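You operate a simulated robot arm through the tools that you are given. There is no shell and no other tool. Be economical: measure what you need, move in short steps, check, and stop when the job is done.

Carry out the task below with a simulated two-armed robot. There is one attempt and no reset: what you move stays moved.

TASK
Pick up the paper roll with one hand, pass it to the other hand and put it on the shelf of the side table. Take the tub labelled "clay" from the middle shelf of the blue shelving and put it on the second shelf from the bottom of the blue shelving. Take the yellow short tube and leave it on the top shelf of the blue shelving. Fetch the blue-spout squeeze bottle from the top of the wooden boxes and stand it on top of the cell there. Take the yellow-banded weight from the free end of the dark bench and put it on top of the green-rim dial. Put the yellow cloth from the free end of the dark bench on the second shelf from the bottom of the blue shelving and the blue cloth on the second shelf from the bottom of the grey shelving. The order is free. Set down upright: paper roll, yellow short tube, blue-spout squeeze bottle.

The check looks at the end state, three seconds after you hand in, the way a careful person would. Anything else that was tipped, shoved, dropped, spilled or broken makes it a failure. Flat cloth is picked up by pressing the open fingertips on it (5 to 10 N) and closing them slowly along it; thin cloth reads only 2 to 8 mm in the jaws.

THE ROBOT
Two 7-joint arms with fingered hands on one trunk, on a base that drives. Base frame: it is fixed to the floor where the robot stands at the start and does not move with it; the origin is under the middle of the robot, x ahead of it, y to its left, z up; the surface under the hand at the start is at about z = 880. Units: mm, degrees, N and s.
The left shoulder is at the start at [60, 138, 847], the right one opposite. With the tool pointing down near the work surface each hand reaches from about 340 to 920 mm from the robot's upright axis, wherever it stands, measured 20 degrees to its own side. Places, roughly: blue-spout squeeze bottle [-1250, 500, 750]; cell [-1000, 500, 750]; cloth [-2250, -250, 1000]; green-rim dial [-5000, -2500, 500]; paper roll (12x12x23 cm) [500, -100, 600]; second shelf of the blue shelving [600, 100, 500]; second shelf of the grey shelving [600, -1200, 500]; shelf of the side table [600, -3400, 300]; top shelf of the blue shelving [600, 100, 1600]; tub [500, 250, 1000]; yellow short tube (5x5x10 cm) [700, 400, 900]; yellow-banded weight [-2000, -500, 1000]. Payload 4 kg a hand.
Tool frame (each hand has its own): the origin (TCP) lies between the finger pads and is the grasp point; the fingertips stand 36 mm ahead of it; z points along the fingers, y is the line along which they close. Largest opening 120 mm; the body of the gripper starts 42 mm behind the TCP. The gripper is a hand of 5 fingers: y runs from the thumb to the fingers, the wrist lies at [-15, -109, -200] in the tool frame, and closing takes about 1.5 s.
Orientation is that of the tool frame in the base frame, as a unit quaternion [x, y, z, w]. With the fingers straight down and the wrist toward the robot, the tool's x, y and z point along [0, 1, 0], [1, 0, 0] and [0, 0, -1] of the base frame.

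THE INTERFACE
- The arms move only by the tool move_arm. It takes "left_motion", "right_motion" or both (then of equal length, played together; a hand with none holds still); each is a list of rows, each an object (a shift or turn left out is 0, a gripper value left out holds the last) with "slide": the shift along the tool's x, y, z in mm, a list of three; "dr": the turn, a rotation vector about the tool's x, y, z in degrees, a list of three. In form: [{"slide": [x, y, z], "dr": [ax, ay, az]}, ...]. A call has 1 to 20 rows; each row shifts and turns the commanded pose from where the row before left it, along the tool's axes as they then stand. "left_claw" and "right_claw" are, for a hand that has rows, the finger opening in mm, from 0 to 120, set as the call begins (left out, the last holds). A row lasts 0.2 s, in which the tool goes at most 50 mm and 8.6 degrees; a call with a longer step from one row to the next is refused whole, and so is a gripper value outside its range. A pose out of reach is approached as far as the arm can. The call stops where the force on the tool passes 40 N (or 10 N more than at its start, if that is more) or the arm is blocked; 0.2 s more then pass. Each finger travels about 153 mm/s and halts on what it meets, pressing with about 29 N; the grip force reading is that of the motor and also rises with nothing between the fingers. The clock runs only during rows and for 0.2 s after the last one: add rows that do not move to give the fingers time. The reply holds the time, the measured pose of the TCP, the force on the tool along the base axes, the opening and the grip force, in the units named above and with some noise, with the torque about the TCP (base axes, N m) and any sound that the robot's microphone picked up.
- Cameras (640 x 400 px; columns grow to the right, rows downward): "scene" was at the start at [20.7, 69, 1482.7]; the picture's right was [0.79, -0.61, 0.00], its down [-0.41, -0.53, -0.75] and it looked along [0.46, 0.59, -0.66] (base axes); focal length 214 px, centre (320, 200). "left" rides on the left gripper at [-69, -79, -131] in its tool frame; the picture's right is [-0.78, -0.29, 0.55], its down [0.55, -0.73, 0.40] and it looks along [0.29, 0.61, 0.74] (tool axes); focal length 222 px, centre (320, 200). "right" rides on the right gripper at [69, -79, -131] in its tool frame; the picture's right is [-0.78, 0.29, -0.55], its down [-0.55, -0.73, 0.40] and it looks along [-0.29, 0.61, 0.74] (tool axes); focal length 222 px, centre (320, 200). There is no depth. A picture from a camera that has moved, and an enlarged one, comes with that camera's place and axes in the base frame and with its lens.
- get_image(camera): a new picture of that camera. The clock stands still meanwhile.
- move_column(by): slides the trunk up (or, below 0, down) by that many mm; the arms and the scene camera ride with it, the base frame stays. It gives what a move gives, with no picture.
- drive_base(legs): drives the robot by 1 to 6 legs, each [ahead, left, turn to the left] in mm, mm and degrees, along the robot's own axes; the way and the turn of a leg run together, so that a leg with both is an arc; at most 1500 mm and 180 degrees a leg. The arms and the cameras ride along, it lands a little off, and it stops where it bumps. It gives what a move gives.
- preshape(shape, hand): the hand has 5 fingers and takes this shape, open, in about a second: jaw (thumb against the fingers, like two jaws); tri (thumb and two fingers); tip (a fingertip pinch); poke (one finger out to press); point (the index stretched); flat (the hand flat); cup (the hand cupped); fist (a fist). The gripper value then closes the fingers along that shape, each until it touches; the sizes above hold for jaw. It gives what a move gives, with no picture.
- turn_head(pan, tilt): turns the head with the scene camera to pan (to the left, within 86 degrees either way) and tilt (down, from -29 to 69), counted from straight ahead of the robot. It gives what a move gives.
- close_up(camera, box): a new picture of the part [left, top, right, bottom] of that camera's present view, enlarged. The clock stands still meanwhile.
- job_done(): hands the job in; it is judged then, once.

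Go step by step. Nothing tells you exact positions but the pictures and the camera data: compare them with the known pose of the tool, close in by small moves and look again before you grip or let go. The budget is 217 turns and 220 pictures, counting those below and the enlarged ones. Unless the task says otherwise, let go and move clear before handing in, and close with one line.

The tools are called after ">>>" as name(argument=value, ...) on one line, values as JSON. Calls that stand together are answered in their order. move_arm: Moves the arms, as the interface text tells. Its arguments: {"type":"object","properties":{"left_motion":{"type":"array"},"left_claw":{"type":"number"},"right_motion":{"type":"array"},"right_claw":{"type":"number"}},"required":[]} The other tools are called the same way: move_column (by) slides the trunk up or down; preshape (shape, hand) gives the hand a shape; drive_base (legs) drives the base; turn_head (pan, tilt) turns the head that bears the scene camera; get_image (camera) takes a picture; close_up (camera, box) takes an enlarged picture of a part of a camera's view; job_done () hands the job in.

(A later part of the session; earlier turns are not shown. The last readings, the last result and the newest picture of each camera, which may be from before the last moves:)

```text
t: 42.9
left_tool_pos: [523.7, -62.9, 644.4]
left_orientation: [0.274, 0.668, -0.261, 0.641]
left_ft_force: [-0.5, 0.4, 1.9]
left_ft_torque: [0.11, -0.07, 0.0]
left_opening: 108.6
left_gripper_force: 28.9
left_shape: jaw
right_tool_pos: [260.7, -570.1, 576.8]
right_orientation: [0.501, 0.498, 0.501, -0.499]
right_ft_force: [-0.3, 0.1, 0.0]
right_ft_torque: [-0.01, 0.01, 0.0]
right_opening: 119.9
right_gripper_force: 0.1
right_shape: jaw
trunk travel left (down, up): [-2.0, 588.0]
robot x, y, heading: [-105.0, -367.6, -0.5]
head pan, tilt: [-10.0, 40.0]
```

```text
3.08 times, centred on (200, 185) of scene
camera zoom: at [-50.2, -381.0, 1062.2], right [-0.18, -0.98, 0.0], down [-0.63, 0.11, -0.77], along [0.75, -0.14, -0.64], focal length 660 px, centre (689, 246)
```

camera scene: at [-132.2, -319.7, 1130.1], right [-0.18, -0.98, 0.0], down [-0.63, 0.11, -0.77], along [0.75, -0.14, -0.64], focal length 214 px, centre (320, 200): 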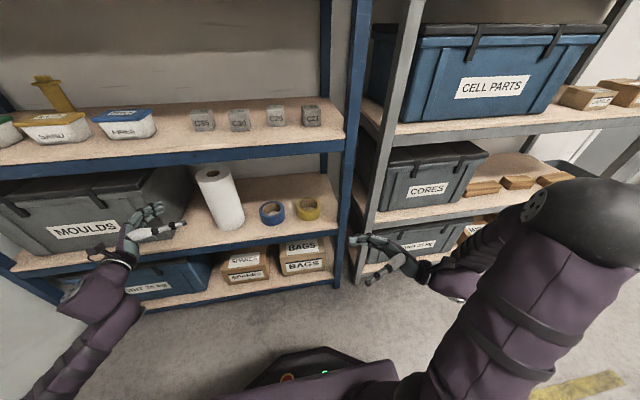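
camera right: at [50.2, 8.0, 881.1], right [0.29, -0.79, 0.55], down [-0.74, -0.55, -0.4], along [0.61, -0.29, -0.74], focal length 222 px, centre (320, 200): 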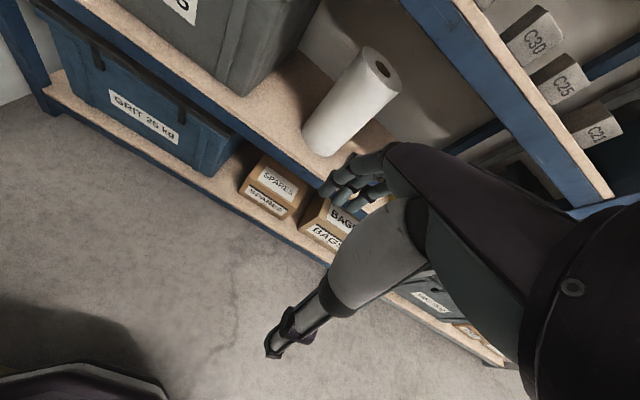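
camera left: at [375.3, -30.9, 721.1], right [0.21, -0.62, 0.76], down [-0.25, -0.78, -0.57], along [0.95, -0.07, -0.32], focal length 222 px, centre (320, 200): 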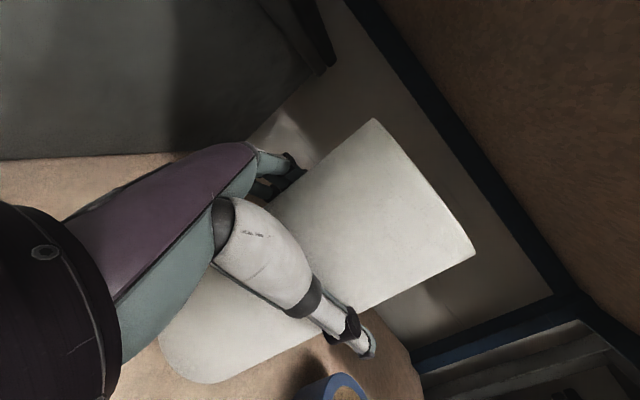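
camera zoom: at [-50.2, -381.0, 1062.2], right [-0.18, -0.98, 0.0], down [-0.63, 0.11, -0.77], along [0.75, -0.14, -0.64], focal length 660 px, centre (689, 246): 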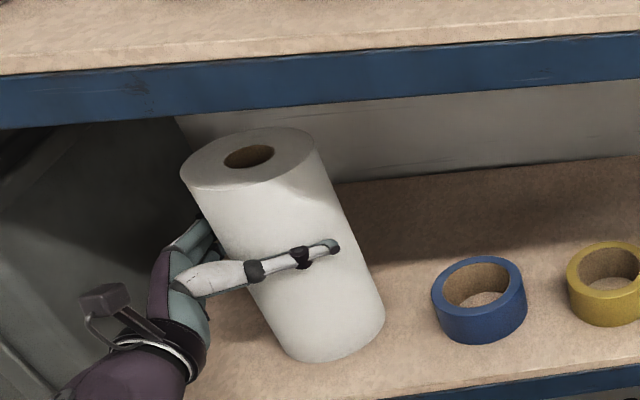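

Held, with an opening of 108.6. I'll lift by trunk and back out.

>>> move_column(by=35)

>>> drive_base(legs=[[-400, 0, 0]])

>>> get_image(camera="scene")

```text
t: 43.7
left_tool_pos: [521.7, -63.1, 678.9]
left_orientation: [0.274, 0.668, -0.261, 0.641]
left_ft_force: [0.2, 0.0, -1.5]
left_ft_torque: [0.03, 0.04, 0.0]
left_opening: 108.9
left_gripper_force: 28.9
left_shape: jaw
right_tool_pos: [260.4, -571.1, 611.9]
right_orientation: [0.502, 0.498, 0.502, -0.498]
right_ft_force: [-0.7, -0.2, 0.7]
right_ft_torque: [0.0, -0.01, -0.01]
right_opening: 119.9
right_gripper_force: 0.1
right_shape: jaw
trunk travel left (down, up): [-37.0, 553.0]
robot x, y, heading: [-99.1, -369.1, -0.4]
head pan, tilt: [-10.0, 40.0]
```

```text
t: 46.1
left_tool_pos: [134.0, -58.9, 679.6]
left_orientation: [0.273, 0.668, -0.26, 0.642]
left_ft_force: [-0.5, -0.7, -2.0]
left_ft_torque: [0.05, 0.02, 0.0]
left_opening: 109.0
left_gripper_force: 28.5
left_shape: jaw
right_tool_pos: [-126.1, -568.6, 611.2]
right_orientation: [0.5, 0.501, 0.5, -0.499]
right_ft_force: [-0.1, 0.3, 0.0]
right_ft_torque: [0.03, 0.01, 0.01]
right_opening: 119.5
right_gripper_force: 0.0
right_shape: jaw
trunk travel left (down, up): [-37.0, 553.0]
robot x, y, heading: [-487.9, -369.3, -0.0]
head pan, tilt: [-10.0, 40.0]
```

```text
187 pictures are left
camera scene: at [-437.8, -379.6, 1097.1], right [-0.17, -0.98, 0.0], down [-0.63, 0.11, -0.77], along [0.75, -0.13, -0.64], focal length 214 px, centre (320, 200)
```

scene: 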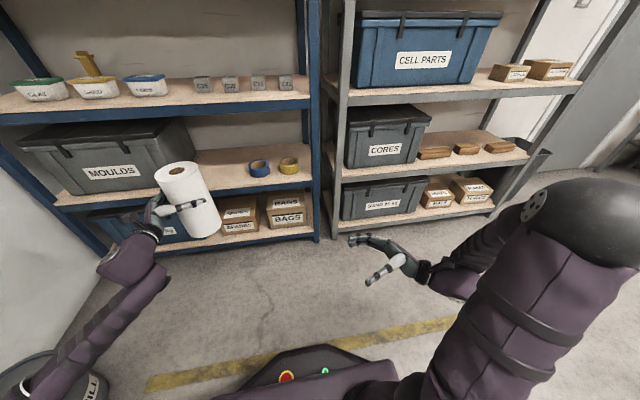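

The roll is out. I'll yaw the left hand further so that it holds the roll from the left, and bring it to the middle for the handover.

>>> move_arm(left_motion=[{"dr": [6, 0, 0]}, {"dr": [6, 0, 0]}, {"dr": [6, 0, 0]}, {"dr": [6, 0, 0]}, {"dr": [6, 0, 0]}, {"dr": [6, 0, 0]}, {"dr": [6, 0, 0]}, {}, {"slide": [0, 0, 30]}, {"slide": [0, 0, 30]}, {"slide": [0, 0, 30]}, {"slide": [0, 0, 30]}, {}])

>>> get_image(camera="scene")

```text
t: 48.9
left_tool_pos: [142.2, -176.8, 674.6]
left_orientation: [0.485, 0.532, -0.481, 0.501]
left_ft_force: [-0.4, -0.7, -0.5]
left_ft_torque: [0.05, 0.03, 0.02]
left_opening: 109.0
left_gripper_force: 29.3
left_shape: jaw
right_tool_pos: [-127.5, -567.7, 611.0]
right_orientation: [0.5, 0.5, 0.501, -0.5]
right_ft_force: [-0.2, 0.2, -0.3]
right_ft_torque: [0.01, -0.03, 0.04]
right_opening: 119.8
right_gripper_force: 0.0
right_shape: jaw
trunk travel left (down, up): [-37.0, 553.0]
robot x, y, heading: [-494.5, -367.1, -0.3]
head pan, tilt: [-10.0, 40.0]
```

```text
186 pictures are left
camera scene: at [-437.8, -379.7, 1097.1], right [-0.17, -0.98, 0.0], down [-0.63, 0.11, -0.77], along [0.75, -0.13, -0.64], focal length 214 px, centre (320, 200)
```

scene: 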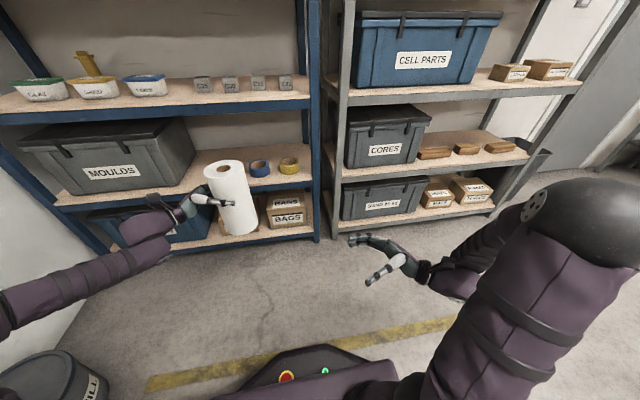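

The left now holds the roll from the left at about (143, -197), z 531 to 761. I'll bring the right hand to a point before the roll's lower part.

>>> move_arm(right_motion=[{"slide": [-4, 34, 25]}, {"slide": [-4, 34, 25]}, {"slide": [-4, 34, 25]}, {"slide": [-4, 34, 25]}, {"slide": [-4, 34, 25]}, {"slide": [-4, 34, 25]}, {"slide": [-4, 34, 25]}, {"slide": [-5, 32, 30]}, {}], right_claw=120)

>>> get_image(camera="right")

>>> close_up(camera="scene", box=[130, 120, 390, 290])

```text
t: 50.9
left_tool_pos: [142.8, -178.2, 674.8]
left_orientation: [0.485, 0.532, -0.481, 0.501]
left_ft_force: [-0.9, 0.0, -1.5]
left_ft_torque: [0.03, -0.01, -0.01]
left_opening: 108.9
left_gripper_force: 28.6
left_shape: jaw
right_tool_pos: [144.5, -362.1, 579.4]
right_orientation: [-0.5, -0.5, -0.5, 0.5]
right_ft_force: [-0.5, -0.2, -0.5]
right_ft_torque: [-0.01, 0.0, 0.0]
right_opening: 120.0
right_gripper_force: 0.1
right_shape: jaw
trunk travel left (down, up): [-37.0, 553.0]
robot x, y, heading: [-491.6, -365.5, 0.5]
head pan, tilt: [-10.0, 40.0]
```

```text
185 pictures are left
camera right: at [66.2, -494.1, 647.4], right [0.29, -0.55, -0.79], down [-0.74, 0.4, -0.55], along [0.61, 0.74, -0.29], focal length 222 px, centre (320, 200)
```

right: 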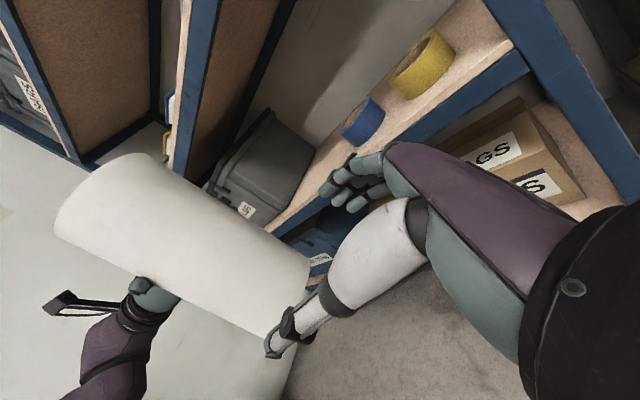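

```text
2.35 times, centred on (260, 205) of scene
camera zoom: at [-437.8, -379.7, 1097.1], right [-0.17, -0.98, 0.0], down [-0.63, 0.11, -0.77], along [0.75, -0.13, -0.64], focal length 505 px, centre (461, 188)
```

zoom: 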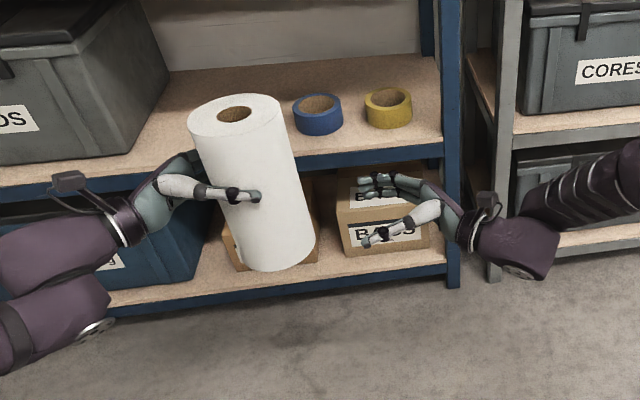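

>>> move_arm(right_motion=[{"slide": [0, -5, 20]}, {"slide": [0, 0, 25]}, {"slide": [0, 0, 25]}, {}])

>>> get_image(camera="right")

>>> close_up(camera="scene", box=[130, 120, 390, 290])

```text
t: 51.9
left_tool_pos: [141.7, -177.5, 675.7]
left_orientation: [0.486, 0.531, -0.481, 0.5]
left_ft_force: [-0.5, -0.2, -2.6]
left_ft_torque: [0.01, 0.0, 0.02]
left_opening: 109.0
left_gripper_force: 29.1
left_shape: jaw
right_tool_pos: [138.6, -293.5, 579.1]
right_orientation: [0.5, 0.5, 0.5, -0.5]
right_ft_force: [0.4, -0.5, -0.1]
right_ft_torque: [0.0, 0.03, 0.02]
right_opening: 119.9
right_gripper_force: 0.1
right_shape: jaw
trunk travel left (down, up): [-37.0, 553.0]
robot x, y, heading: [-491.6, -366.6, -0.3]
head pan, tilt: [-10.0, 40.0]
```

```text
183 pictures are left
camera right: at [59.8, -425.6, 648.3], right [0.29, -0.55, -0.78], down [-0.73, 0.4, -0.55], along [0.61, 0.74, -0.29], focal length 222 px, centre (320, 200)
```

right: 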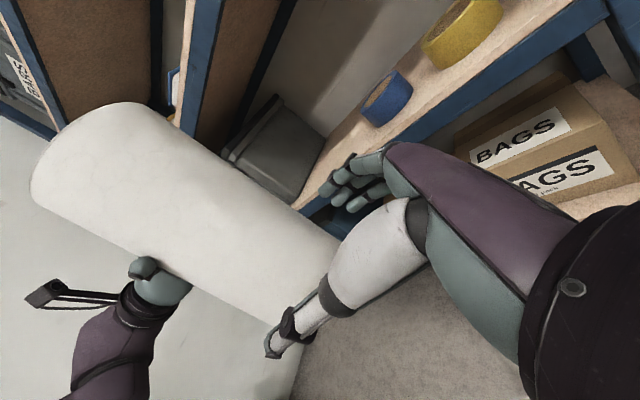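

```text
2.35 times, centred on (260, 205) of scene
camera zoom: at [-437.8, -379.7, 1097.1], right [-0.17, -0.98, 0.0], down [-0.63, 0.11, -0.77], along [0.75, -0.13, -0.64], focal length 505 px, centre (461, 188)
```

zoom: 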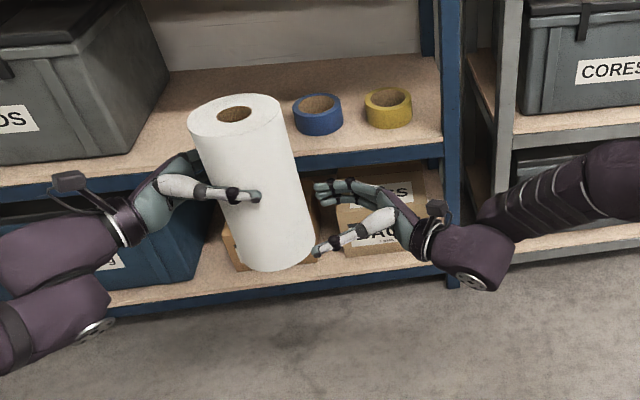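

The roll stays centred in the hand, so I'll finish the approach.

>>> move_arm(right_motion=[{"slide": [0, 0, 20]}, {"slide": [0, 0, 20]}, {"slide": [0, 0, 20]}, {"slide": [0, 0, 14]}, {}])

>>> get_image(camera="right")

>>> close_up(camera="scene", box=[130, 120, 390, 290])

```text
t: 53.1
left_tool_pos: [142.1, -176.3, 674.6]
left_orientation: [0.485, 0.531, -0.481, 0.5]
left_ft_force: [-0.5, -0.3, -1.5]
left_ft_torque: [0.05, 0.02, 0.01]
left_opening: 108.8
left_gripper_force: 29.1
left_shape: jaw
right_tool_pos: [138.0, -218.5, 578.6]
right_orientation: [0.5, 0.5, 0.5, -0.5]
right_ft_force: [0.7, -1.2, 0.4]
right_ft_torque: [-0.01, 0.0, -0.07]
right_opening: 120.0
right_gripper_force: 0.0
right_shape: jaw
trunk travel left (down, up): [-37.0, 553.0]
robot x, y, heading: [-490.1, -366.6, -0.1]
head pan, tilt: [-10.0, 40.0]
```

```text
181 pictures are left
camera right: at [59.8, -349.9, 648.3], right [0.29, -0.55, -0.78], down [-0.73, 0.4, -0.55], along [0.61, 0.74, -0.29], focal length 222 px, centre (320, 200)
```

right: 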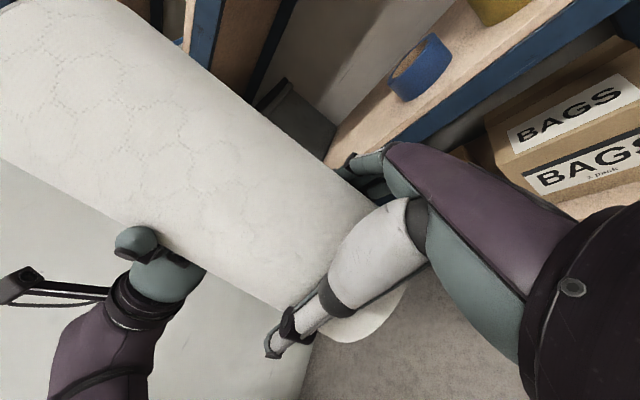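

```text
2.35 times, centred on (260, 205) of scene
camera zoom: at [-437.8, -379.6, 1097.1], right [-0.17, -0.98, 0.0], down [-0.63, 0.11, -0.77], along [0.75, -0.13, -0.64], focal length 505 px, centre (461, 188)
```

zoom: 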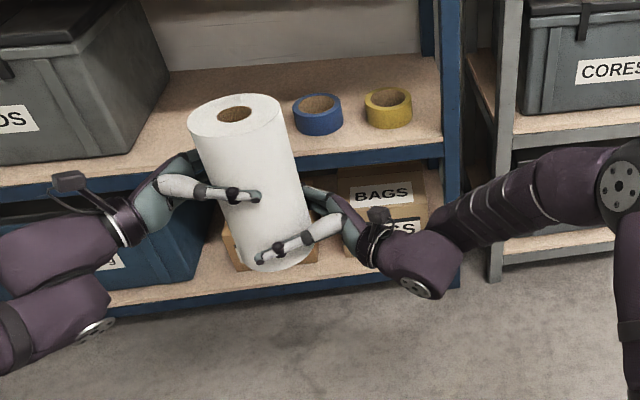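

Right hand encloses the lower part. I'll close the right, then open the left.

>>> move_arm(right_motion=[{}, {}, {}, {}, {}, {}, {}, {}, {}], right_claw=70)

>>> close_up(camera="scene", box=[130, 120, 390, 290])

```text
t: 55.1
left_tool_pos: [141.7, -176.8, 675.2]
left_orientation: [0.485, 0.531, -0.482, 0.5]
left_ft_force: [2.4, -0.8, -2.6]
left_ft_torque: [0.06, -0.01, 0.05]
left_opening: 108.5
left_gripper_force: 28.3
left_shape: jaw
right_tool_pos: [137.9, -217.7, 579.1]
right_orientation: [0.5, 0.5, 0.5, -0.5]
right_ft_force: [-2.4, -0.2, 1.7]
right_ft_torque: [-0.01, -0.2, 0.03]
right_opening: 108.0
right_gripper_force: 29.5
right_shape: jaw
trunk travel left (down, up): [-37.0, 553.0]
robot x, y, heading: [-491.6, -364.1, 0.1]
head pan, tilt: [-10.0, 40.0]
```

```text
2.35 times, centred on (260, 205) of scene
camera zoom: at [-437.8, -379.6, 1097.1], right [-0.17, -0.98, 0.0], down [-0.63, 0.11, -0.77], along [0.75, -0.13, -0.64], focal length 505 px, centre (461, 188)
```

zoom: 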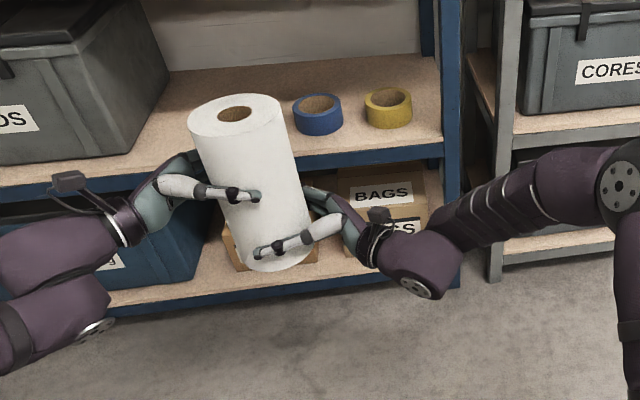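

Both hands hold it. I'll open the left and withdraw it to the left.

>>> move_arm(left_motion=[{}, {}, {}, {}, {"slide": [0, 0, -25]}, {"slide": [0, 0, -35]}, {"slide": [0, 0, -40]}, {"slide": [0, 0, -40]}, {"slide": [0, 0, -40]}, {"slide": [0, 0, -40]}, {}], left_claw=120)

>>> get_image(camera="scene")

```text
t: 57.5
left_tool_pos: [127.0, 40.7, 682.2]
left_orientation: [0.486, 0.531, -0.483, 0.499]
left_ft_force: [0.2, -0.2, 0.4]
left_ft_torque: [-0.01, 0.03, 0.0]
left_opening: 119.8
left_gripper_force: 0.1
left_shape: jaw
right_tool_pos: [137.4, -217.5, 578.5]
right_orientation: [0.5, 0.5, 0.5, -0.5]
right_ft_force: [0.5, -0.5, -0.3]
right_ft_torque: [-0.01, -0.05, -0.02]
right_opening: 108.2
right_gripper_force: 29.2
right_shape: jaw
trunk travel left (down, up): [-37.0, 553.0]
robot x, y, heading: [-488.5, -369.5, -0.1]
head pan, tilt: [-10.0, 40.0]
```

```text
178 pictures are left
camera scene: at [-437.8, -379.6, 1097.1], right [-0.17, -0.98, 0.0], down [-0.63, 0.11, -0.77], along [0.75, -0.13, -0.64], focal length 214 px, centre (320, 200)
```

scene: 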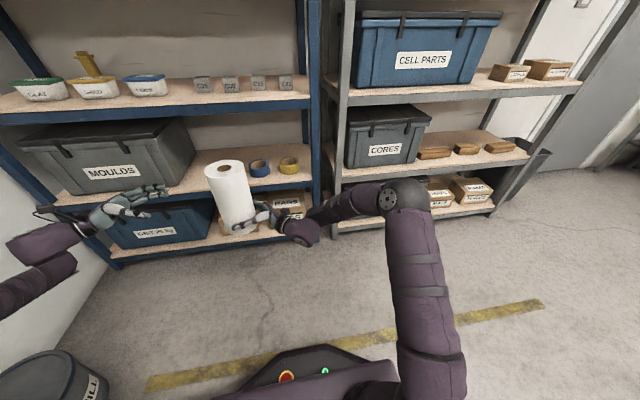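

The handover is done. I'll draw the roll close to the right side and turn the left hand fingers-down for the CLAY tub.

>>> move_arm(right_motion=[{"slide": [0, -28, -32]}, {"slide": [0, -28, -32]}, {"slide": [0, -28, -32]}, {"slide": [0, -28, -32]}, {"slide": [0, -28, -32]}, {"slide": [0, -28, -32]}, {"slide": [0, -28, -32]}, {"slide": [0, -28, -32]}, {"slide": [0, -28, -32]}, {"slide": [0, -28, -32]}, {}, {}], left_motion=[{"dr": [0, 8.182, 0]}, {"dr": [0, 8.182, 0]}, {"dr": [0, 8.182, 0]}, {"dr": [0, 8.182, 0]}, {"dr": [0, 8.182, 0]}, {"dr": [0, 8.182, 0]}, {"dr": [0, 8.182, 0]}, {"dr": [0, 8.182, 0]}, {"dr": [0, 8.182, 0]}, {"dr": [0, 8.182, 0]}, {"dr": [0, 8.182, 0]}, {}])

>>> get_image(camera="scene")

```text
t: 60.1
left_tool_pos: [62.3, 35.3, 668.9]
left_orientation: [0.685, 0.728, 0.001, -0.022]
left_ft_force: [0.1, 0.1, 0.2]
left_ft_torque: [-0.03, -0.01, 0.03]
left_opening: 119.9
left_gripper_force: 0.0
left_shape: jaw
left hand out of reach, approached as far as the arm can: row 8, 9, 10
right_tool_pos: [-140.5, -540.7, 580.2]
right_orientation: [0.5, 0.499, 0.501, -0.5]
right_ft_force: [-0.4, -0.2, -1.3]
right_ft_torque: [-0.05, 0.03, 0.01]
right_opening: 108.5
right_gripper_force: 29.1
right_shape: jaw
trunk travel left (down, up): [-37.0, 553.0]
robot x, y, heading: [-494.2, -369.1, 0.1]
head pan, tilt: [-10.0, 40.0]
```

```text
177 pictures are left
camera scene: at [-437.8, -380.1, 1097.1], right [-0.18, -0.98, 0.0], down [-0.63, 0.11, -0.77], along [0.75, -0.13, -0.64], focal length 214 px, centre (320, 200)
```

scene: 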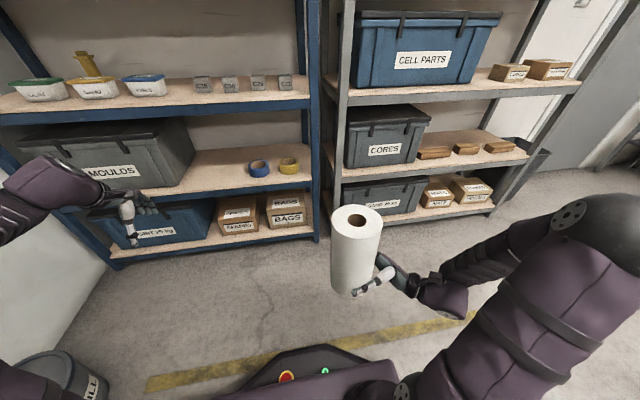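

Roll is safe on the right. I'll raise the trunk and drive toward the CLAY tub.

>>> move_column(by=400)

>>> drive_base(legs=[[0, 420, 0], [230, 0, 0]])

>>> turn_head(pan=25, tilt=40)

>>> get_image(camera="scene")

>>> get_image(camera="left")

```text
t: 64.0
left_tool_pos: [62.3, 35.5, 1070.6]
left_orientation: [0.683, 0.73, 0.002, -0.021]
left_ft_force: [-0.9, -0.2, -1.3]
left_ft_torque: [-0.03, -0.03, 0.0]
left_opening: 119.8
left_gripper_force: 0.0
left_shape: jaw
right_tool_pos: [-139.7, -539.3, 979.2]
right_orientation: [0.5, 0.5, 0.5, -0.5]
right_ft_force: [-1.4, -0.1, -1.8]
right_ft_torque: [0.0, 0.0, 0.0]
right_opening: 108.0
right_gripper_force: 29.2
right_shape: jaw
trunk travel left (down, up): [-437.0, 153.0]
robot x, y, heading: [-492.0, -366.8, -0.0]
head pan, tilt: [-10.0, 40.0]
```

```text
t: 67.8
left_tool_pos: [290.4, 452.2, 1071.1]
left_orientation: [0.684, 0.729, 0.001, -0.021]
left_ft_force: [-0.1, -0.3, 0.2]
left_ft_torque: [-0.01, -0.01, 0.03]
left_opening: 119.7
left_gripper_force: 0.0
left_shape: jaw
right_tool_pos: [85.3, -123.0, 980.6]
right_orientation: [0.501, 0.5, 0.499, -0.5]
right_ft_force: [0.9, 0.3, -2.2]
right_ft_torque: [-0.02, 0.04, 0.01]
right_opening: 108.5
right_gripper_force: 28.6
right_shape: jaw
trunk travel left (down, up): [-437.0, 153.0]
robot x, y, heading: [-265.1, 49.5, 0.1]
head pan, tilt: [-10.0, 40.0]
```

```text
t: 68.8
left_tool_pos: [289.1, 452.5, 1070.8]
left_orientation: [0.684, 0.73, 0.002, -0.021]
left_ft_force: [0.4, 0.3, 0.1]
left_ft_torque: [0.02, 0.01, 0.0]
left_opening: 120.1
left_gripper_force: 0.1
left_shape: jaw
right_tool_pos: [85.4, -122.8, 979.8]
right_orientation: [0.501, 0.499, 0.5, -0.5]
right_ft_force: [0.7, 0.0, -1.3]
right_ft_torque: [-0.04, 0.03, 0.05]
right_opening: 108.3
right_gripper_force: 28.7
right_shape: jaw
trunk travel left (down, up): [-437.0, 153.0]
robot x, y, heading: [-266.7, 46.0, -0.0]
head pan, tilt: [25.0, 40.0]
```

```text
176 pictures are left
camera scene: at [-218.2, 88.4, 1497.1], right [0.42, -0.91, 0.0], down [-0.58, -0.27, -0.77], along [0.7, 0.32, -0.64], focal length 214 px, centre (320, 200)
```

scene: 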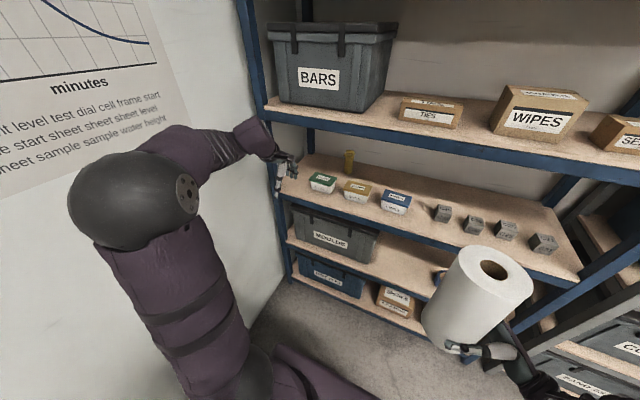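

```text
175 pictures are left
camera left: at [217.6, 373.3, 1203.3], right [-0.26, -0.78, -0.57], down [-0.78, 0.51, -0.36], along [0.57, 0.35, -0.74], focal length 222 px, centre (320, 200)
```

left: 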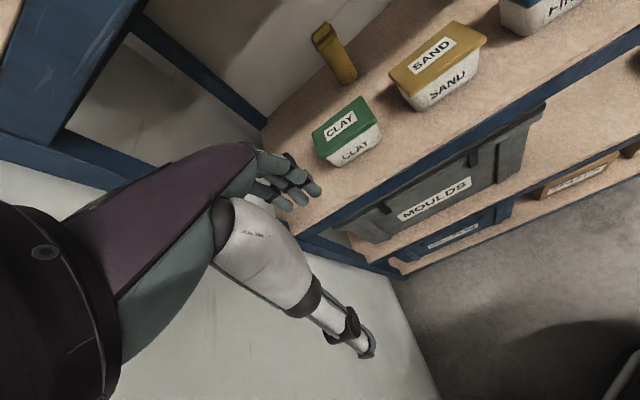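

>>> close_up(camera="left", box=[280, 10, 480, 180])

>>> close_up(camera="scene", box=[270, 130, 430, 230])

```text
2.35 times, centred on (380, 95) of left
camera zoom: at [217.6, 373.3, 1203.3], right [-0.26, -0.78, -0.57], down [-0.78, 0.51, -0.36], along [0.57, 0.35, -0.74], focal length 523 px, centre (179, 447)
```

zoom: 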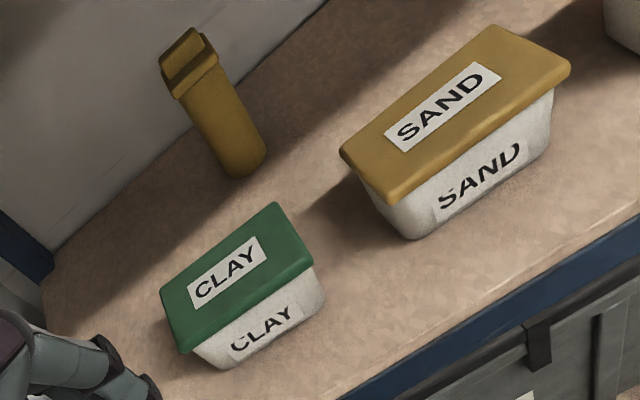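

```text
4.00 times, centred on (350, 180) of scene
camera zoom: at [-218.2, 88.4, 1497.1], right [0.42, -0.91, 0.0], down [-0.58, -0.27, -0.77], along [0.7, 0.32, -0.64], focal length 858 px, centre (200, 280)
```

zoom: 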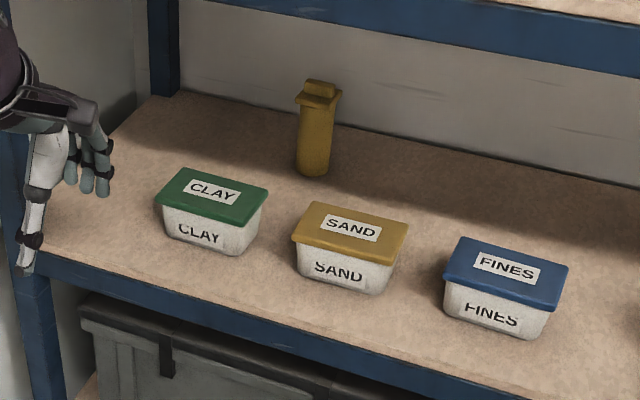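

CLAY lid is about 75 by 105 mm, centred near (525, 414), with its top at about 945. I'll square the hand with a slight forward tilt, drive in 100 and look from above.

>>> move_arm(left_motion=[{"dr": [0, -1.8, 3.7]}, {"dr": [-8, 0, 0]}, {"dr": [-8, 0, 0]}, {}])

>>> drive_base(legs=[[100, 0, 0]])

>>> move_arm(left_motion=[{"slide": [-10, 35, 2]}, {"slide": [-10, 35, 2]}, {"slide": [-10, 30, 30]}, {"slide": [-8, 20, 30]}, {}])

>>> get_image(camera="left")

>>> get_image(camera="scene")

```text
t: 69.8
left_tool_pos: [288.2, 452.9, 1070.3]
left_orientation: [0.702, 0.701, 0.09, 0.089]
left_ft_force: [-0.8, 0.4, 0.0]
left_ft_torque: [0.02, 0.0, 0.0]
left_opening: 119.8
left_gripper_force: 0.0
left_shape: jaw
right_tool_pos: [86.5, -122.6, 980.1]
right_orientation: [0.5, 0.5, 0.501, -0.499]
right_ft_force: [-0.2, -0.2, -2.2]
right_ft_torque: [-0.07, 0.01, 0.02]
right_opening: 108.2
right_gripper_force: 28.8
right_shape: jaw
trunk travel left (down, up): [-437.0, 153.0]
robot x, y, heading: [-263.6, 50.0, -0.2]
head pan, tilt: [25.0, 40.0]
```

```text
t: 70.8
left_tool_pos: [320.9, 453.4, 1068.8]
left_orientation: [0.701, 0.702, 0.089, 0.089]
left_ft_force: [0.1, 0.3, 0.0]
left_ft_torque: [-0.03, -0.03, 0.03]
left_opening: 120.3
left_gripper_force: 0.0
left_shape: jaw
right_tool_pos: [117.7, -123.4, 979.4]
right_orientation: [0.502, 0.499, 0.5, -0.499]
right_ft_force: [-0.8, 0.3, -1.3]
right_ft_torque: [-0.04, 0.02, 0.01]
right_opening: 108.2
right_gripper_force: 28.4
right_shape: jaw
trunk travel left (down, up): [-437.0, 153.0]
robot x, y, heading: [-233.0, 52.8, -0.1]
head pan, tilt: [25.0, 40.0]
stopped in leg 1: the robot was blocked; the commanded pose is now the measured one
```

```text
t: 72.0
left_tool_pos: [453.0, 414.9, 1039.2]
left_orientation: [0.702, 0.702, 0.088, 0.089]
left_ft_force: [-0.4, -0.4, 0.3]
left_ft_torque: [-0.05, 0.0, 0.0]
left_opening: 119.7
left_gripper_force: 0.1
left_shape: jaw
right_tool_pos: [116.6, -123.5, 980.8]
right_orientation: [0.501, 0.499, 0.5, -0.5]
right_ft_force: [0.3, -0.5, -1.7]
right_ft_torque: [-0.04, 0.04, 0.02]
right_opening: 108.2
right_gripper_force: 29.5
right_shape: jaw
trunk travel left (down, up): [-437.0, 153.0]
robot x, y, heading: [-230.0, 50.2, -0.4]
head pan, tilt: [25.0, 40.0]
```

```text
172 pictures are left
camera left: at [343.9, 344.0, 1148.3], right [-0.14, -0.78, -0.6], down [-0.61, 0.55, -0.57], along [0.78, 0.29, -0.56], focal length 222 px, centre (320, 200)
```

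left: 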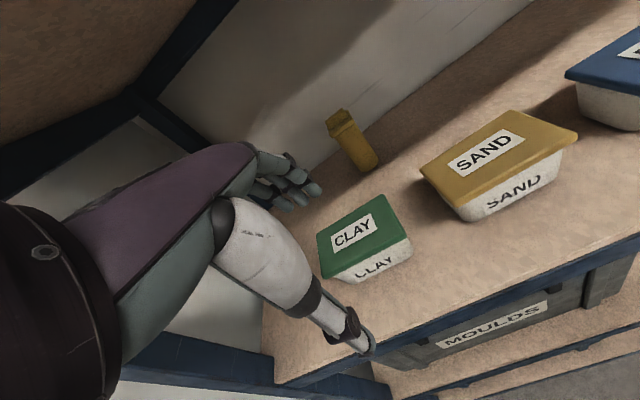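

```text
171 pictures are left
camera scene: at [-186.2, 88.4, 1497.1], right [0.42, -0.91, 0.0], down [-0.58, -0.27, -0.77], along [0.7, 0.32, -0.64], focal length 214 px, centre (320, 200)
```

scene: 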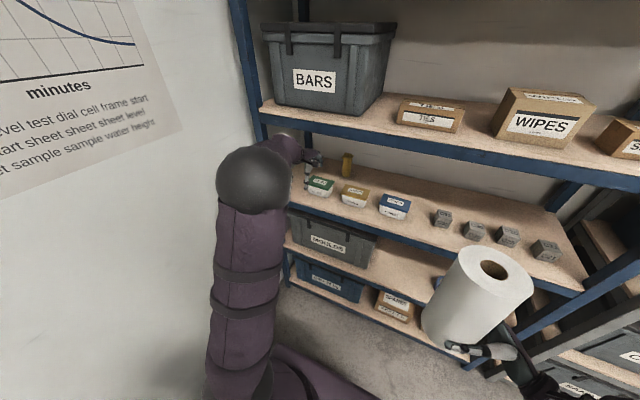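

The base was blocked early, perhaps by the bucket on the floor at the left. I'll check.

>>> turn_head(pan=80, tilt=65)

>>> get_image(camera="scene")

```text
t: 73.2
left_tool_pos: [454.3, 415.2, 1039.8]
left_orientation: [0.701, 0.702, 0.089, 0.088]
left_ft_force: [0.1, -0.2, -0.3]
left_ft_torque: [-0.01, 0.0, -0.01]
left_opening: 119.9
left_gripper_force: 0.0
left_shape: jaw
right_tool_pos: [117.3, -124.2, 979.8]
right_orientation: [0.501, 0.499, 0.5, -0.5]
right_ft_force: [0.8, -0.2, -1.0]
right_ft_torque: [-0.01, 0.0, 0.02]
right_opening: 108.4
right_gripper_force: 29.3
right_shape: jaw
trunk travel left (down, up): [-437.0, 153.0]
robot x, y, heading: [-230.6, 51.0, -0.3]
head pan, tilt: [80.0, 65.0]
```

```text
170 pictures are left
camera scene: at [-252.4, 112.5, 1464.9], right [0.98, -0.18, 0.0], down [-0.16, -0.89, -0.42], along [0.07, 0.42, -0.91], focal length 214 px, centre (320, 200)
```

scene: 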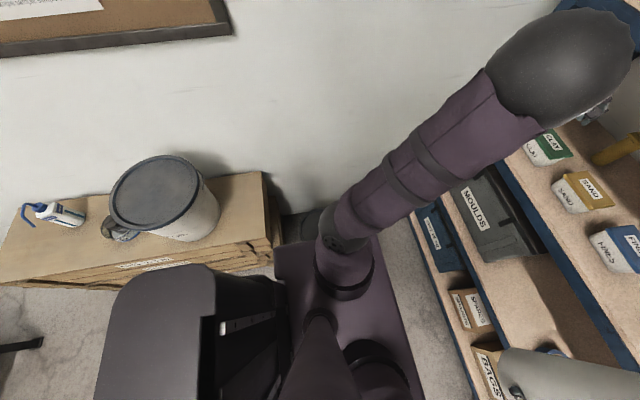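

The base's left flank is beside the bucket at about (-200, 460). I'll move off to the right and look at it.

>>> drive_base(legs=[[0, -90, 0]])

>>> get_image(camera="scene")

```text
t: 74.3
left_tool_pos: [454.3, 321.6, 1039.7]
left_orientation: [0.702, 0.701, 0.09, 0.088]
left_ft_force: [0.2, -0.7, 0.1]
left_ft_torque: [0.04, 0.01, 0.0]
left_opening: 119.7
left_gripper_force: 0.1
left_shape: jaw
right_tool_pos: [117.6, -216.2, 979.9]
right_orientation: [0.502, 0.498, 0.501, -0.499]
right_ft_force: [-0.4, -0.4, -1.6]
right_ft_torque: [-0.03, 0.03, 0.04]
right_opening: 108.1
right_gripper_force: 29.3
right_shape: jaw
trunk travel left (down, up): [-437.0, 153.0]
robot x, y, heading: [-231.2, -41.5, -0.3]
head pan, tilt: [80.0, 65.0]
```

```text
169 pictures are left
camera scene: at [-252.7, 20.1, 1464.9], right [0.98, -0.18, 0.0], down [-0.16, -0.89, -0.42], along [0.08, 0.42, -0.91], focal length 214 px, centre (320, 200)
```

scene: 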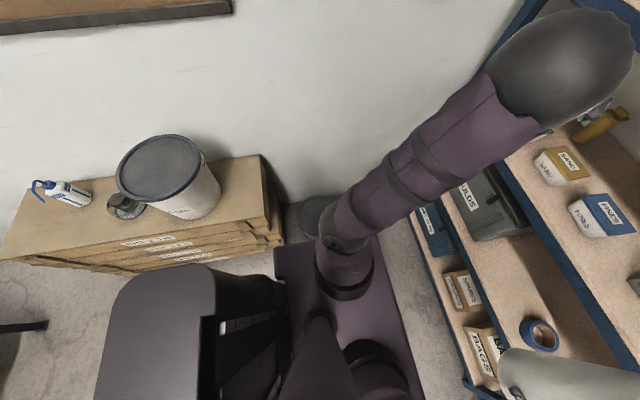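

The bucket stands fine. I'll draw the hand back while shifting left, drive 90 ahead, and check the tub.

>>> move_arm(left_motion=[{"slide": [31, -29, -8]}, {"slide": [31, -29, -8]}, {"slide": [31, -29, -8]}, {}])

>>> drive_base(legs=[[90, 0, 0]])

>>> get_image(camera="left")

```text
t: 75.3
left_tool_pos: [363.7, 413.7, 1040.4]
left_orientation: [0.703, 0.7, 0.09, 0.089]
left_ft_force: [-0.3, 0.6, -0.2]
left_ft_torque: [0.01, -0.04, 0.0]
left_opening: 120.1
left_gripper_force: 0.1
left_shape: jaw
right_tool_pos: [116.8, -215.6, 979.1]
right_orientation: [0.502, 0.498, 0.501, -0.499]
right_ft_force: [-0.6, 0.3, -1.1]
right_ft_torque: [-0.04, 0.0, 0.02]
right_opening: 108.0
right_gripper_force: 29.1
right_shape: jaw
trunk travel left (down, up): [-437.0, 153.0]
robot x, y, heading: [-233.8, -40.0, -0.2]
head pan, tilt: [80.0, 65.0]
```

```text
t: 76.4
left_tool_pos: [453.9, 413.0, 1040.0]
left_orientation: [0.702, 0.701, 0.089, 0.087]
left_ft_force: [0.4, 0.4, -1.2]
left_ft_torque: [-0.01, 0.03, -0.03]
left_opening: 119.6
left_gripper_force: 0.1
left_shape: jaw
right_tool_pos: [207.7, -214.8, 980.6]
right_orientation: [0.502, 0.498, 0.5, -0.5]
right_ft_force: [0.1, 0.1, -2.0]
right_ft_torque: [-0.05, 0.02, -0.01]
right_opening: 108.0
right_gripper_force: 29.4
right_shape: jaw
trunk travel left (down, up): [-437.0, 153.0]
robot x, y, heading: [-148.8, -38.0, -0.3]
head pan, tilt: [80.0, 65.0]
```

```text
168 pictures are left
camera left: at [343.8, 343.5, 1149.5], right [-0.15, -0.78, -0.6], down [-0.61, 0.55, -0.57], along [0.78, 0.29, -0.56], focal length 222 px, centre (320, 200)
```

left: 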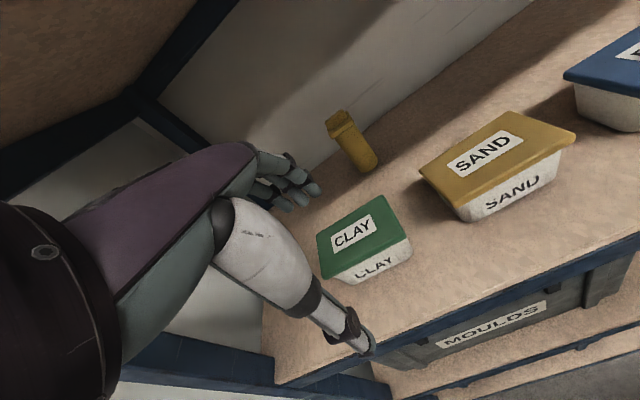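

Tub centre fixed at (520, 411). I'll move over it and check.

>>> move_arm(left_motion=[{"slide": [-1, 19, 15]}, {"slide": [-1, 19, 15]}, {"slide": [0, 17, 12]}, {"dr": [7.1, 0, 0]}, {"dr": [7.1, 0, 0]}, {}])

>>> get_image(camera="left")

```text
t: 77.8
left_tool_pos: [515.8, 413.3, 1015.4]
left_orientation: [0.708, 0.707, 0.001, 0.001]
left_ft_force: [-0.2, 0.5, 0.5]
left_ft_torque: [-0.01, -0.02, 0.03]
left_opening: 119.8
left_gripper_force: 0.2
left_shape: jaw
right_tool_pos: [205.6, -214.6, 980.2]
right_orientation: [0.501, 0.499, 0.502, -0.499]
right_ft_force: [-0.9, 0.6, -2.5]
right_ft_torque: [-0.03, 0.01, 0.0]
right_opening: 108.4
right_gripper_force: 28.8
right_shape: jaw
trunk travel left (down, up): [-437.0, 153.0]
robot x, y, heading: [-148.8, -43.5, -0.4]
head pan, tilt: [80.0, 65.0]
```

```text
167 pictures are left
camera left: at [435.1, 342.3, 1147.7], right [-0.29, -0.78, -0.55], down [-0.73, 0.55, -0.4], along [0.62, 0.29, -0.73], focal length 222 px, centre (320, 200)
```

left: 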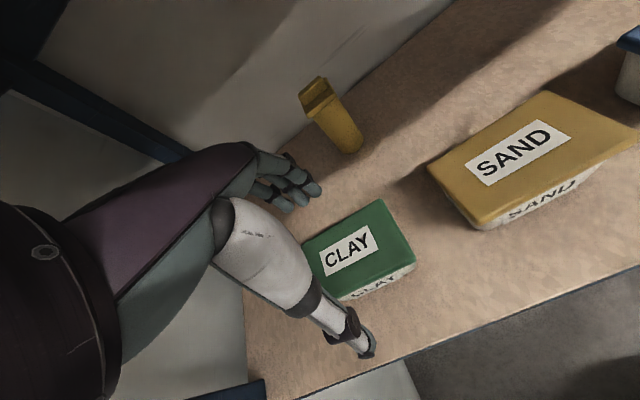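

Fingers straddle the lid. I'll lower and grip.

>>> move_arm(left_motion=[{"slide": [-2, 4, 20]}, {"slide": [0, 0, 22]}, {"slide": [0, 0, 22]}, {"slide": [0, 0, 18]}, {}])

>>> get_image(camera="left")

```text
t: 79.0
left_tool_pos: [522.4, 410.4, 932.3]
left_orientation: [0.708, 0.707, 0.003, 0.001]
left_ft_force: [0.2, -0.3, 0.5]
left_ft_torque: [-0.02, -0.01, 0.02]
left_opening: 119.8
left_gripper_force: 0.1
left_shape: jaw
right_tool_pos: [205.8, -214.7, 981.0]
right_orientation: [0.502, 0.498, 0.501, -0.499]
right_ft_force: [-0.3, -0.1, -1.0]
right_ft_torque: [-0.05, 0.02, -0.03]
right_opening: 108.6
right_gripper_force: 28.3
right_shape: jaw
trunk travel left (down, up): [-437.0, 153.0]
robot x, y, heading: [-147.3, -40.9, -0.3]
head pan, tilt: [80.0, 65.0]
```

```text
166 pictures are left
camera left: at [441.4, 340.6, 1064.6], right [-0.29, -0.78, -0.55], down [-0.73, 0.55, -0.4], along [0.62, 0.29, -0.73], focal length 222 px, centre (320, 200)
```

left: 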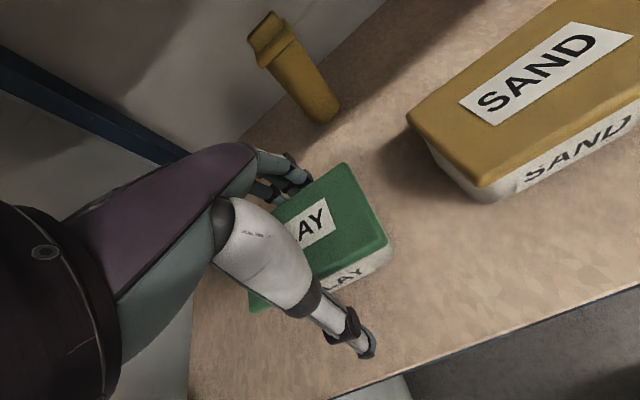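

>>> move_arm(left_motion=[{}, {}, {}, {}, {}, {}, {}, {}, {}], left_claw=45)

>>> move_arm(left_motion=[{"slide": [0, 0, -15]}, {"slide": [0, 0, -15]}, {"slide": [0, 0, -20]}, {"slide": [0, 0, -20]}, {}])

>>> get_image(camera="left")

```text
t: 81.0
left_tool_pos: [522.3, 411.5, 932.2]
left_orientation: [0.708, 0.707, 0.002, 0.001]
left_ft_force: [-0.1, 0.7, -1.0]
left_ft_torque: [0.0, 0.01, -0.02]
left_opening: 66.8
left_gripper_force: 29.1
left_shape: jaw
right_tool_pos: [205.1, -215.1, 980.7]
right_orientation: [0.501, 0.499, 0.501, -0.499]
right_ft_force: [0.4, -0.3, -1.7]
right_ft_torque: [0.0, -0.01, 0.04]
right_opening: 108.4
right_gripper_force: 29.6
right_shape: jaw
trunk travel left (down, up): [-437.0, 153.0]
robot x, y, heading: [-143.9, -37.5, -0.3]
head pan, tilt: [80.0, 65.0]
```

```text
t: 82.2
left_tool_pos: [520.9, 407.9, 1001.8]
left_orientation: [0.708, 0.706, 0.002, 0.002]
left_ft_force: [-0.1, 1.0, -2.4]
left_ft_torque: [0.0, -0.01, 0.0]
left_opening: 67.0
left_gripper_force: 28.7
left_shape: jaw
right_tool_pos: [205.2, -215.1, 980.1]
right_orientation: [0.502, 0.498, 0.501, -0.499]
right_ft_force: [-0.5, 0.0, -1.6]
right_ft_torque: [-0.03, 0.02, -0.01]
right_opening: 108.4
right_gripper_force: 28.5
right_shape: jaw
trunk travel left (down, up): [-437.0, 153.0]
robot x, y, heading: [-146.9, -42.0, 0.0]
head pan, tilt: [80.0, 65.0]
```

```text
165 pictures are left
camera left: at [441.0, 337.8, 1134.9], right [-0.29, -0.78, -0.55], down [-0.73, 0.55, -0.4], along [0.62, 0.29, -0.73], focal length 222 px, centre (320, 200)
```

left: 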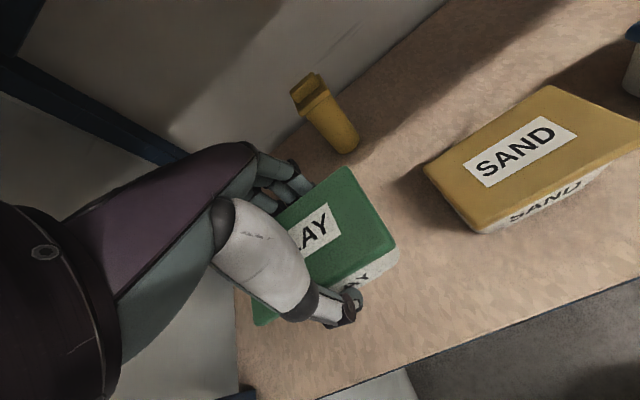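

The tub is held. I'll back out, drive right, lower the trunk and come in at the second board.

>>> drive_base(legs=[[-300, 0, 0], [0, -375, 0]])

>>> move_column(by=-420)

>>> turn_head(pan=15, tilt=40)

>>> get_image(camera="scene")

>>> get_image(camera="left")

```text
t: 86.2
left_tool_pos: [221.2, 38.8, 1002.7]
left_orientation: [0.707, 0.707, 0.002, 0.001]
left_ft_force: [-0.4, 0.1, -3.1]
left_ft_torque: [0.02, 0.03, -0.02]
left_opening: 67.0
left_gripper_force: 28.8
left_shape: jaw
right_tool_pos: [-92.7, -585.3, 980.2]
right_orientation: [0.501, 0.498, 0.5, -0.5]
right_ft_force: [0.2, 0.0, -2.2]
right_ft_torque: [-0.04, 0.04, 0.0]
right_opening: 108.3
right_gripper_force: 29.1
right_shape: jaw
trunk travel left (down, up): [-437.0, 153.0]
robot x, y, heading: [-446.1, -410.8, -0.2]
head pan, tilt: [80.0, 65.0]
```

```text
refused: -420 is not a number from -400 to 400
```

```text
t: 87.6
left_tool_pos: [222.6, 37.9, 1002.0]
left_orientation: [0.707, 0.707, 0.002, 0.002]
left_ft_force: [0.0, -0.2, -3.4]
left_ft_torque: [-0.03, -0.01, -0.01]
left_opening: 66.7
left_gripper_force: 28.9
left_shape: jaw
right_tool_pos: [-92.0, -585.5, 979.4]
right_orientation: [0.5, 0.498, 0.501, -0.5]
right_ft_force: [-0.3, 0.3, -2.4]
right_ft_torque: [0.0, 0.04, -0.01]
right_opening: 108.4
right_gripper_force: 28.9
right_shape: jaw
trunk travel left (down, up): [-437.0, 153.0]
robot x, y, heading: [-441.6, -412.4, 0.2]
head pan, tilt: [15.0, 40.0]
```

```text
164 pictures are left
camera scene: at [-390.5, -387.6, 1497.1], right [0.26, -0.97, 0.0], down [-0.62, -0.17, -0.77], along [0.74, 0.2, -0.64], focal length 214 px, centre (320, 200)
```

scene: 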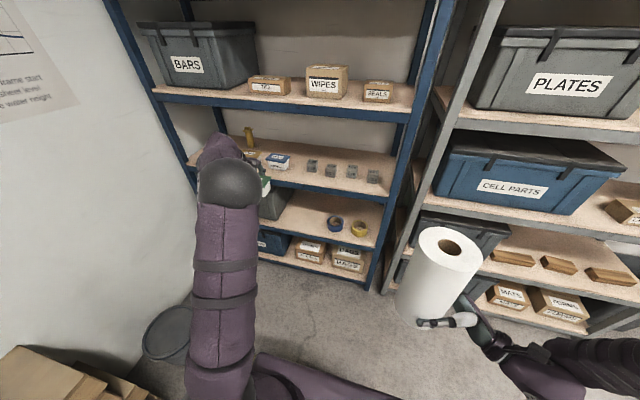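

```text
163 pictures are left
camera left: at [141.9, -31.9, 1134.6], right [-0.29, -0.78, -0.55], down [-0.73, 0.55, -0.4], along [0.62, 0.29, -0.73], focal length 222 px, centre (320, 200)
```

left: 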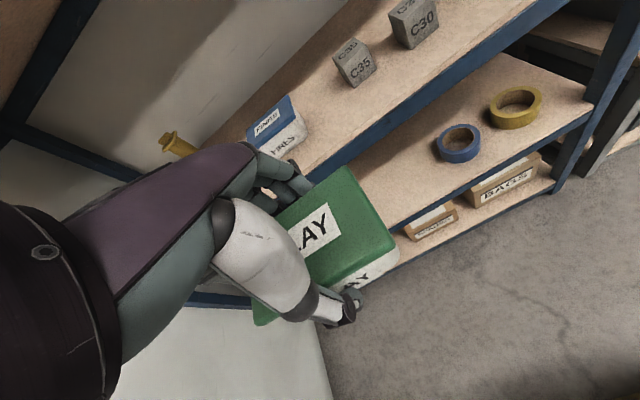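

>>> move_column(by=-400)

>>> move_column(by=-15)

>>> get_image(camera="scene")

>>> get_image(camera="left")

```text
t: 91.4
left_tool_pos: [222.2, 39.1, 601.9]
left_orientation: [0.707, 0.707, 0.002, 0.002]
left_ft_force: [-0.4, -0.5, -3.7]
left_ft_torque: [0.02, 0.04, -0.01]
left_opening: 66.6
left_gripper_force: 28.9
left_shape: jaw
right_tool_pos: [-91.9, -584.9, 579.8]
right_orientation: [0.501, 0.499, 0.5, -0.5]
right_ft_force: [0.0, 0.5, -2.2]
right_ft_torque: [-0.02, 0.03, -0.02]
right_opening: 108.1
right_gripper_force: 28.8
right_shape: jaw
trunk travel left (down, up): [-37.0, 553.0]
robot x, y, heading: [-445.7, -410.2, 0.1]
head pan, tilt: [15.0, 40.0]
```

```text
t: 92.0
left_tool_pos: [221.1, 39.2, 587.5]
left_orientation: [0.707, 0.707, 0.002, 0.002]
left_ft_force: [-0.2, -0.4, -3.3]
left_ft_torque: [-0.04, -0.04, -0.03]
left_opening: 66.7
left_gripper_force: 29.2
left_shape: jaw
right_tool_pos: [-92.0, -586.2, 565.4]
right_orientation: [0.5, 0.499, 0.501, -0.5]
right_ft_force: [0.0, -0.2, -1.1]
right_ft_torque: [-0.04, -0.01, 0.02]
right_opening: 108.3
right_gripper_force: 28.4
right_shape: jaw
trunk travel left (down, up): [-22.0, 568.0]
robot x, y, heading: [-438.7, -410.7, 0.1]
head pan, tilt: [15.0, 40.0]
```

```text
162 pictures are left
camera scene: at [-390.7, -387.7, 1082.1], right [0.26, -0.97, 0.0], down [-0.62, -0.17, -0.77], along [0.74, 0.2, -0.64], focal length 214 px, centre (320, 200)
```

scene: 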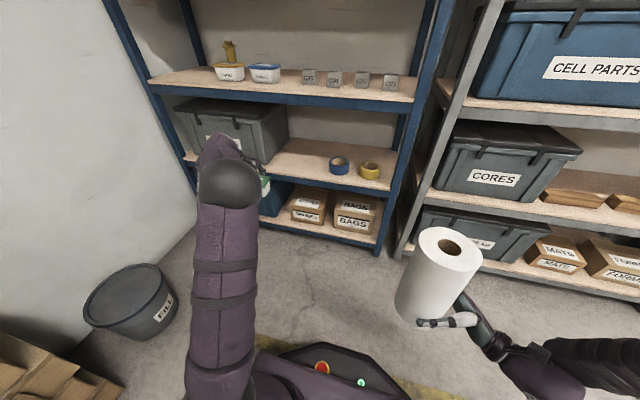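

```text
161 pictures are left
camera left: at [141.7, -32.0, 719.6], right [-0.29, -0.78, -0.55], down [-0.73, 0.55, -0.4], along [0.62, 0.29, -0.73], focal length 222 px, centre (320, 200)
```

left: 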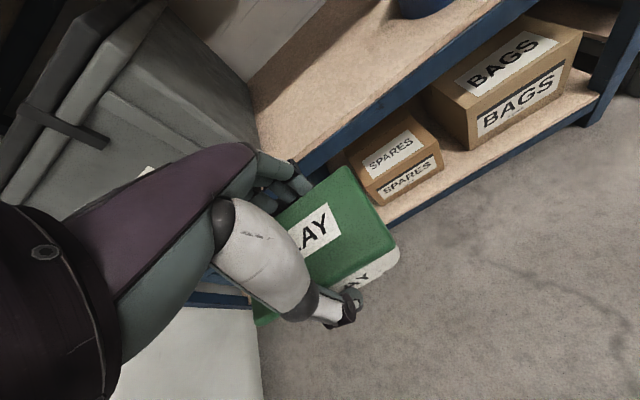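

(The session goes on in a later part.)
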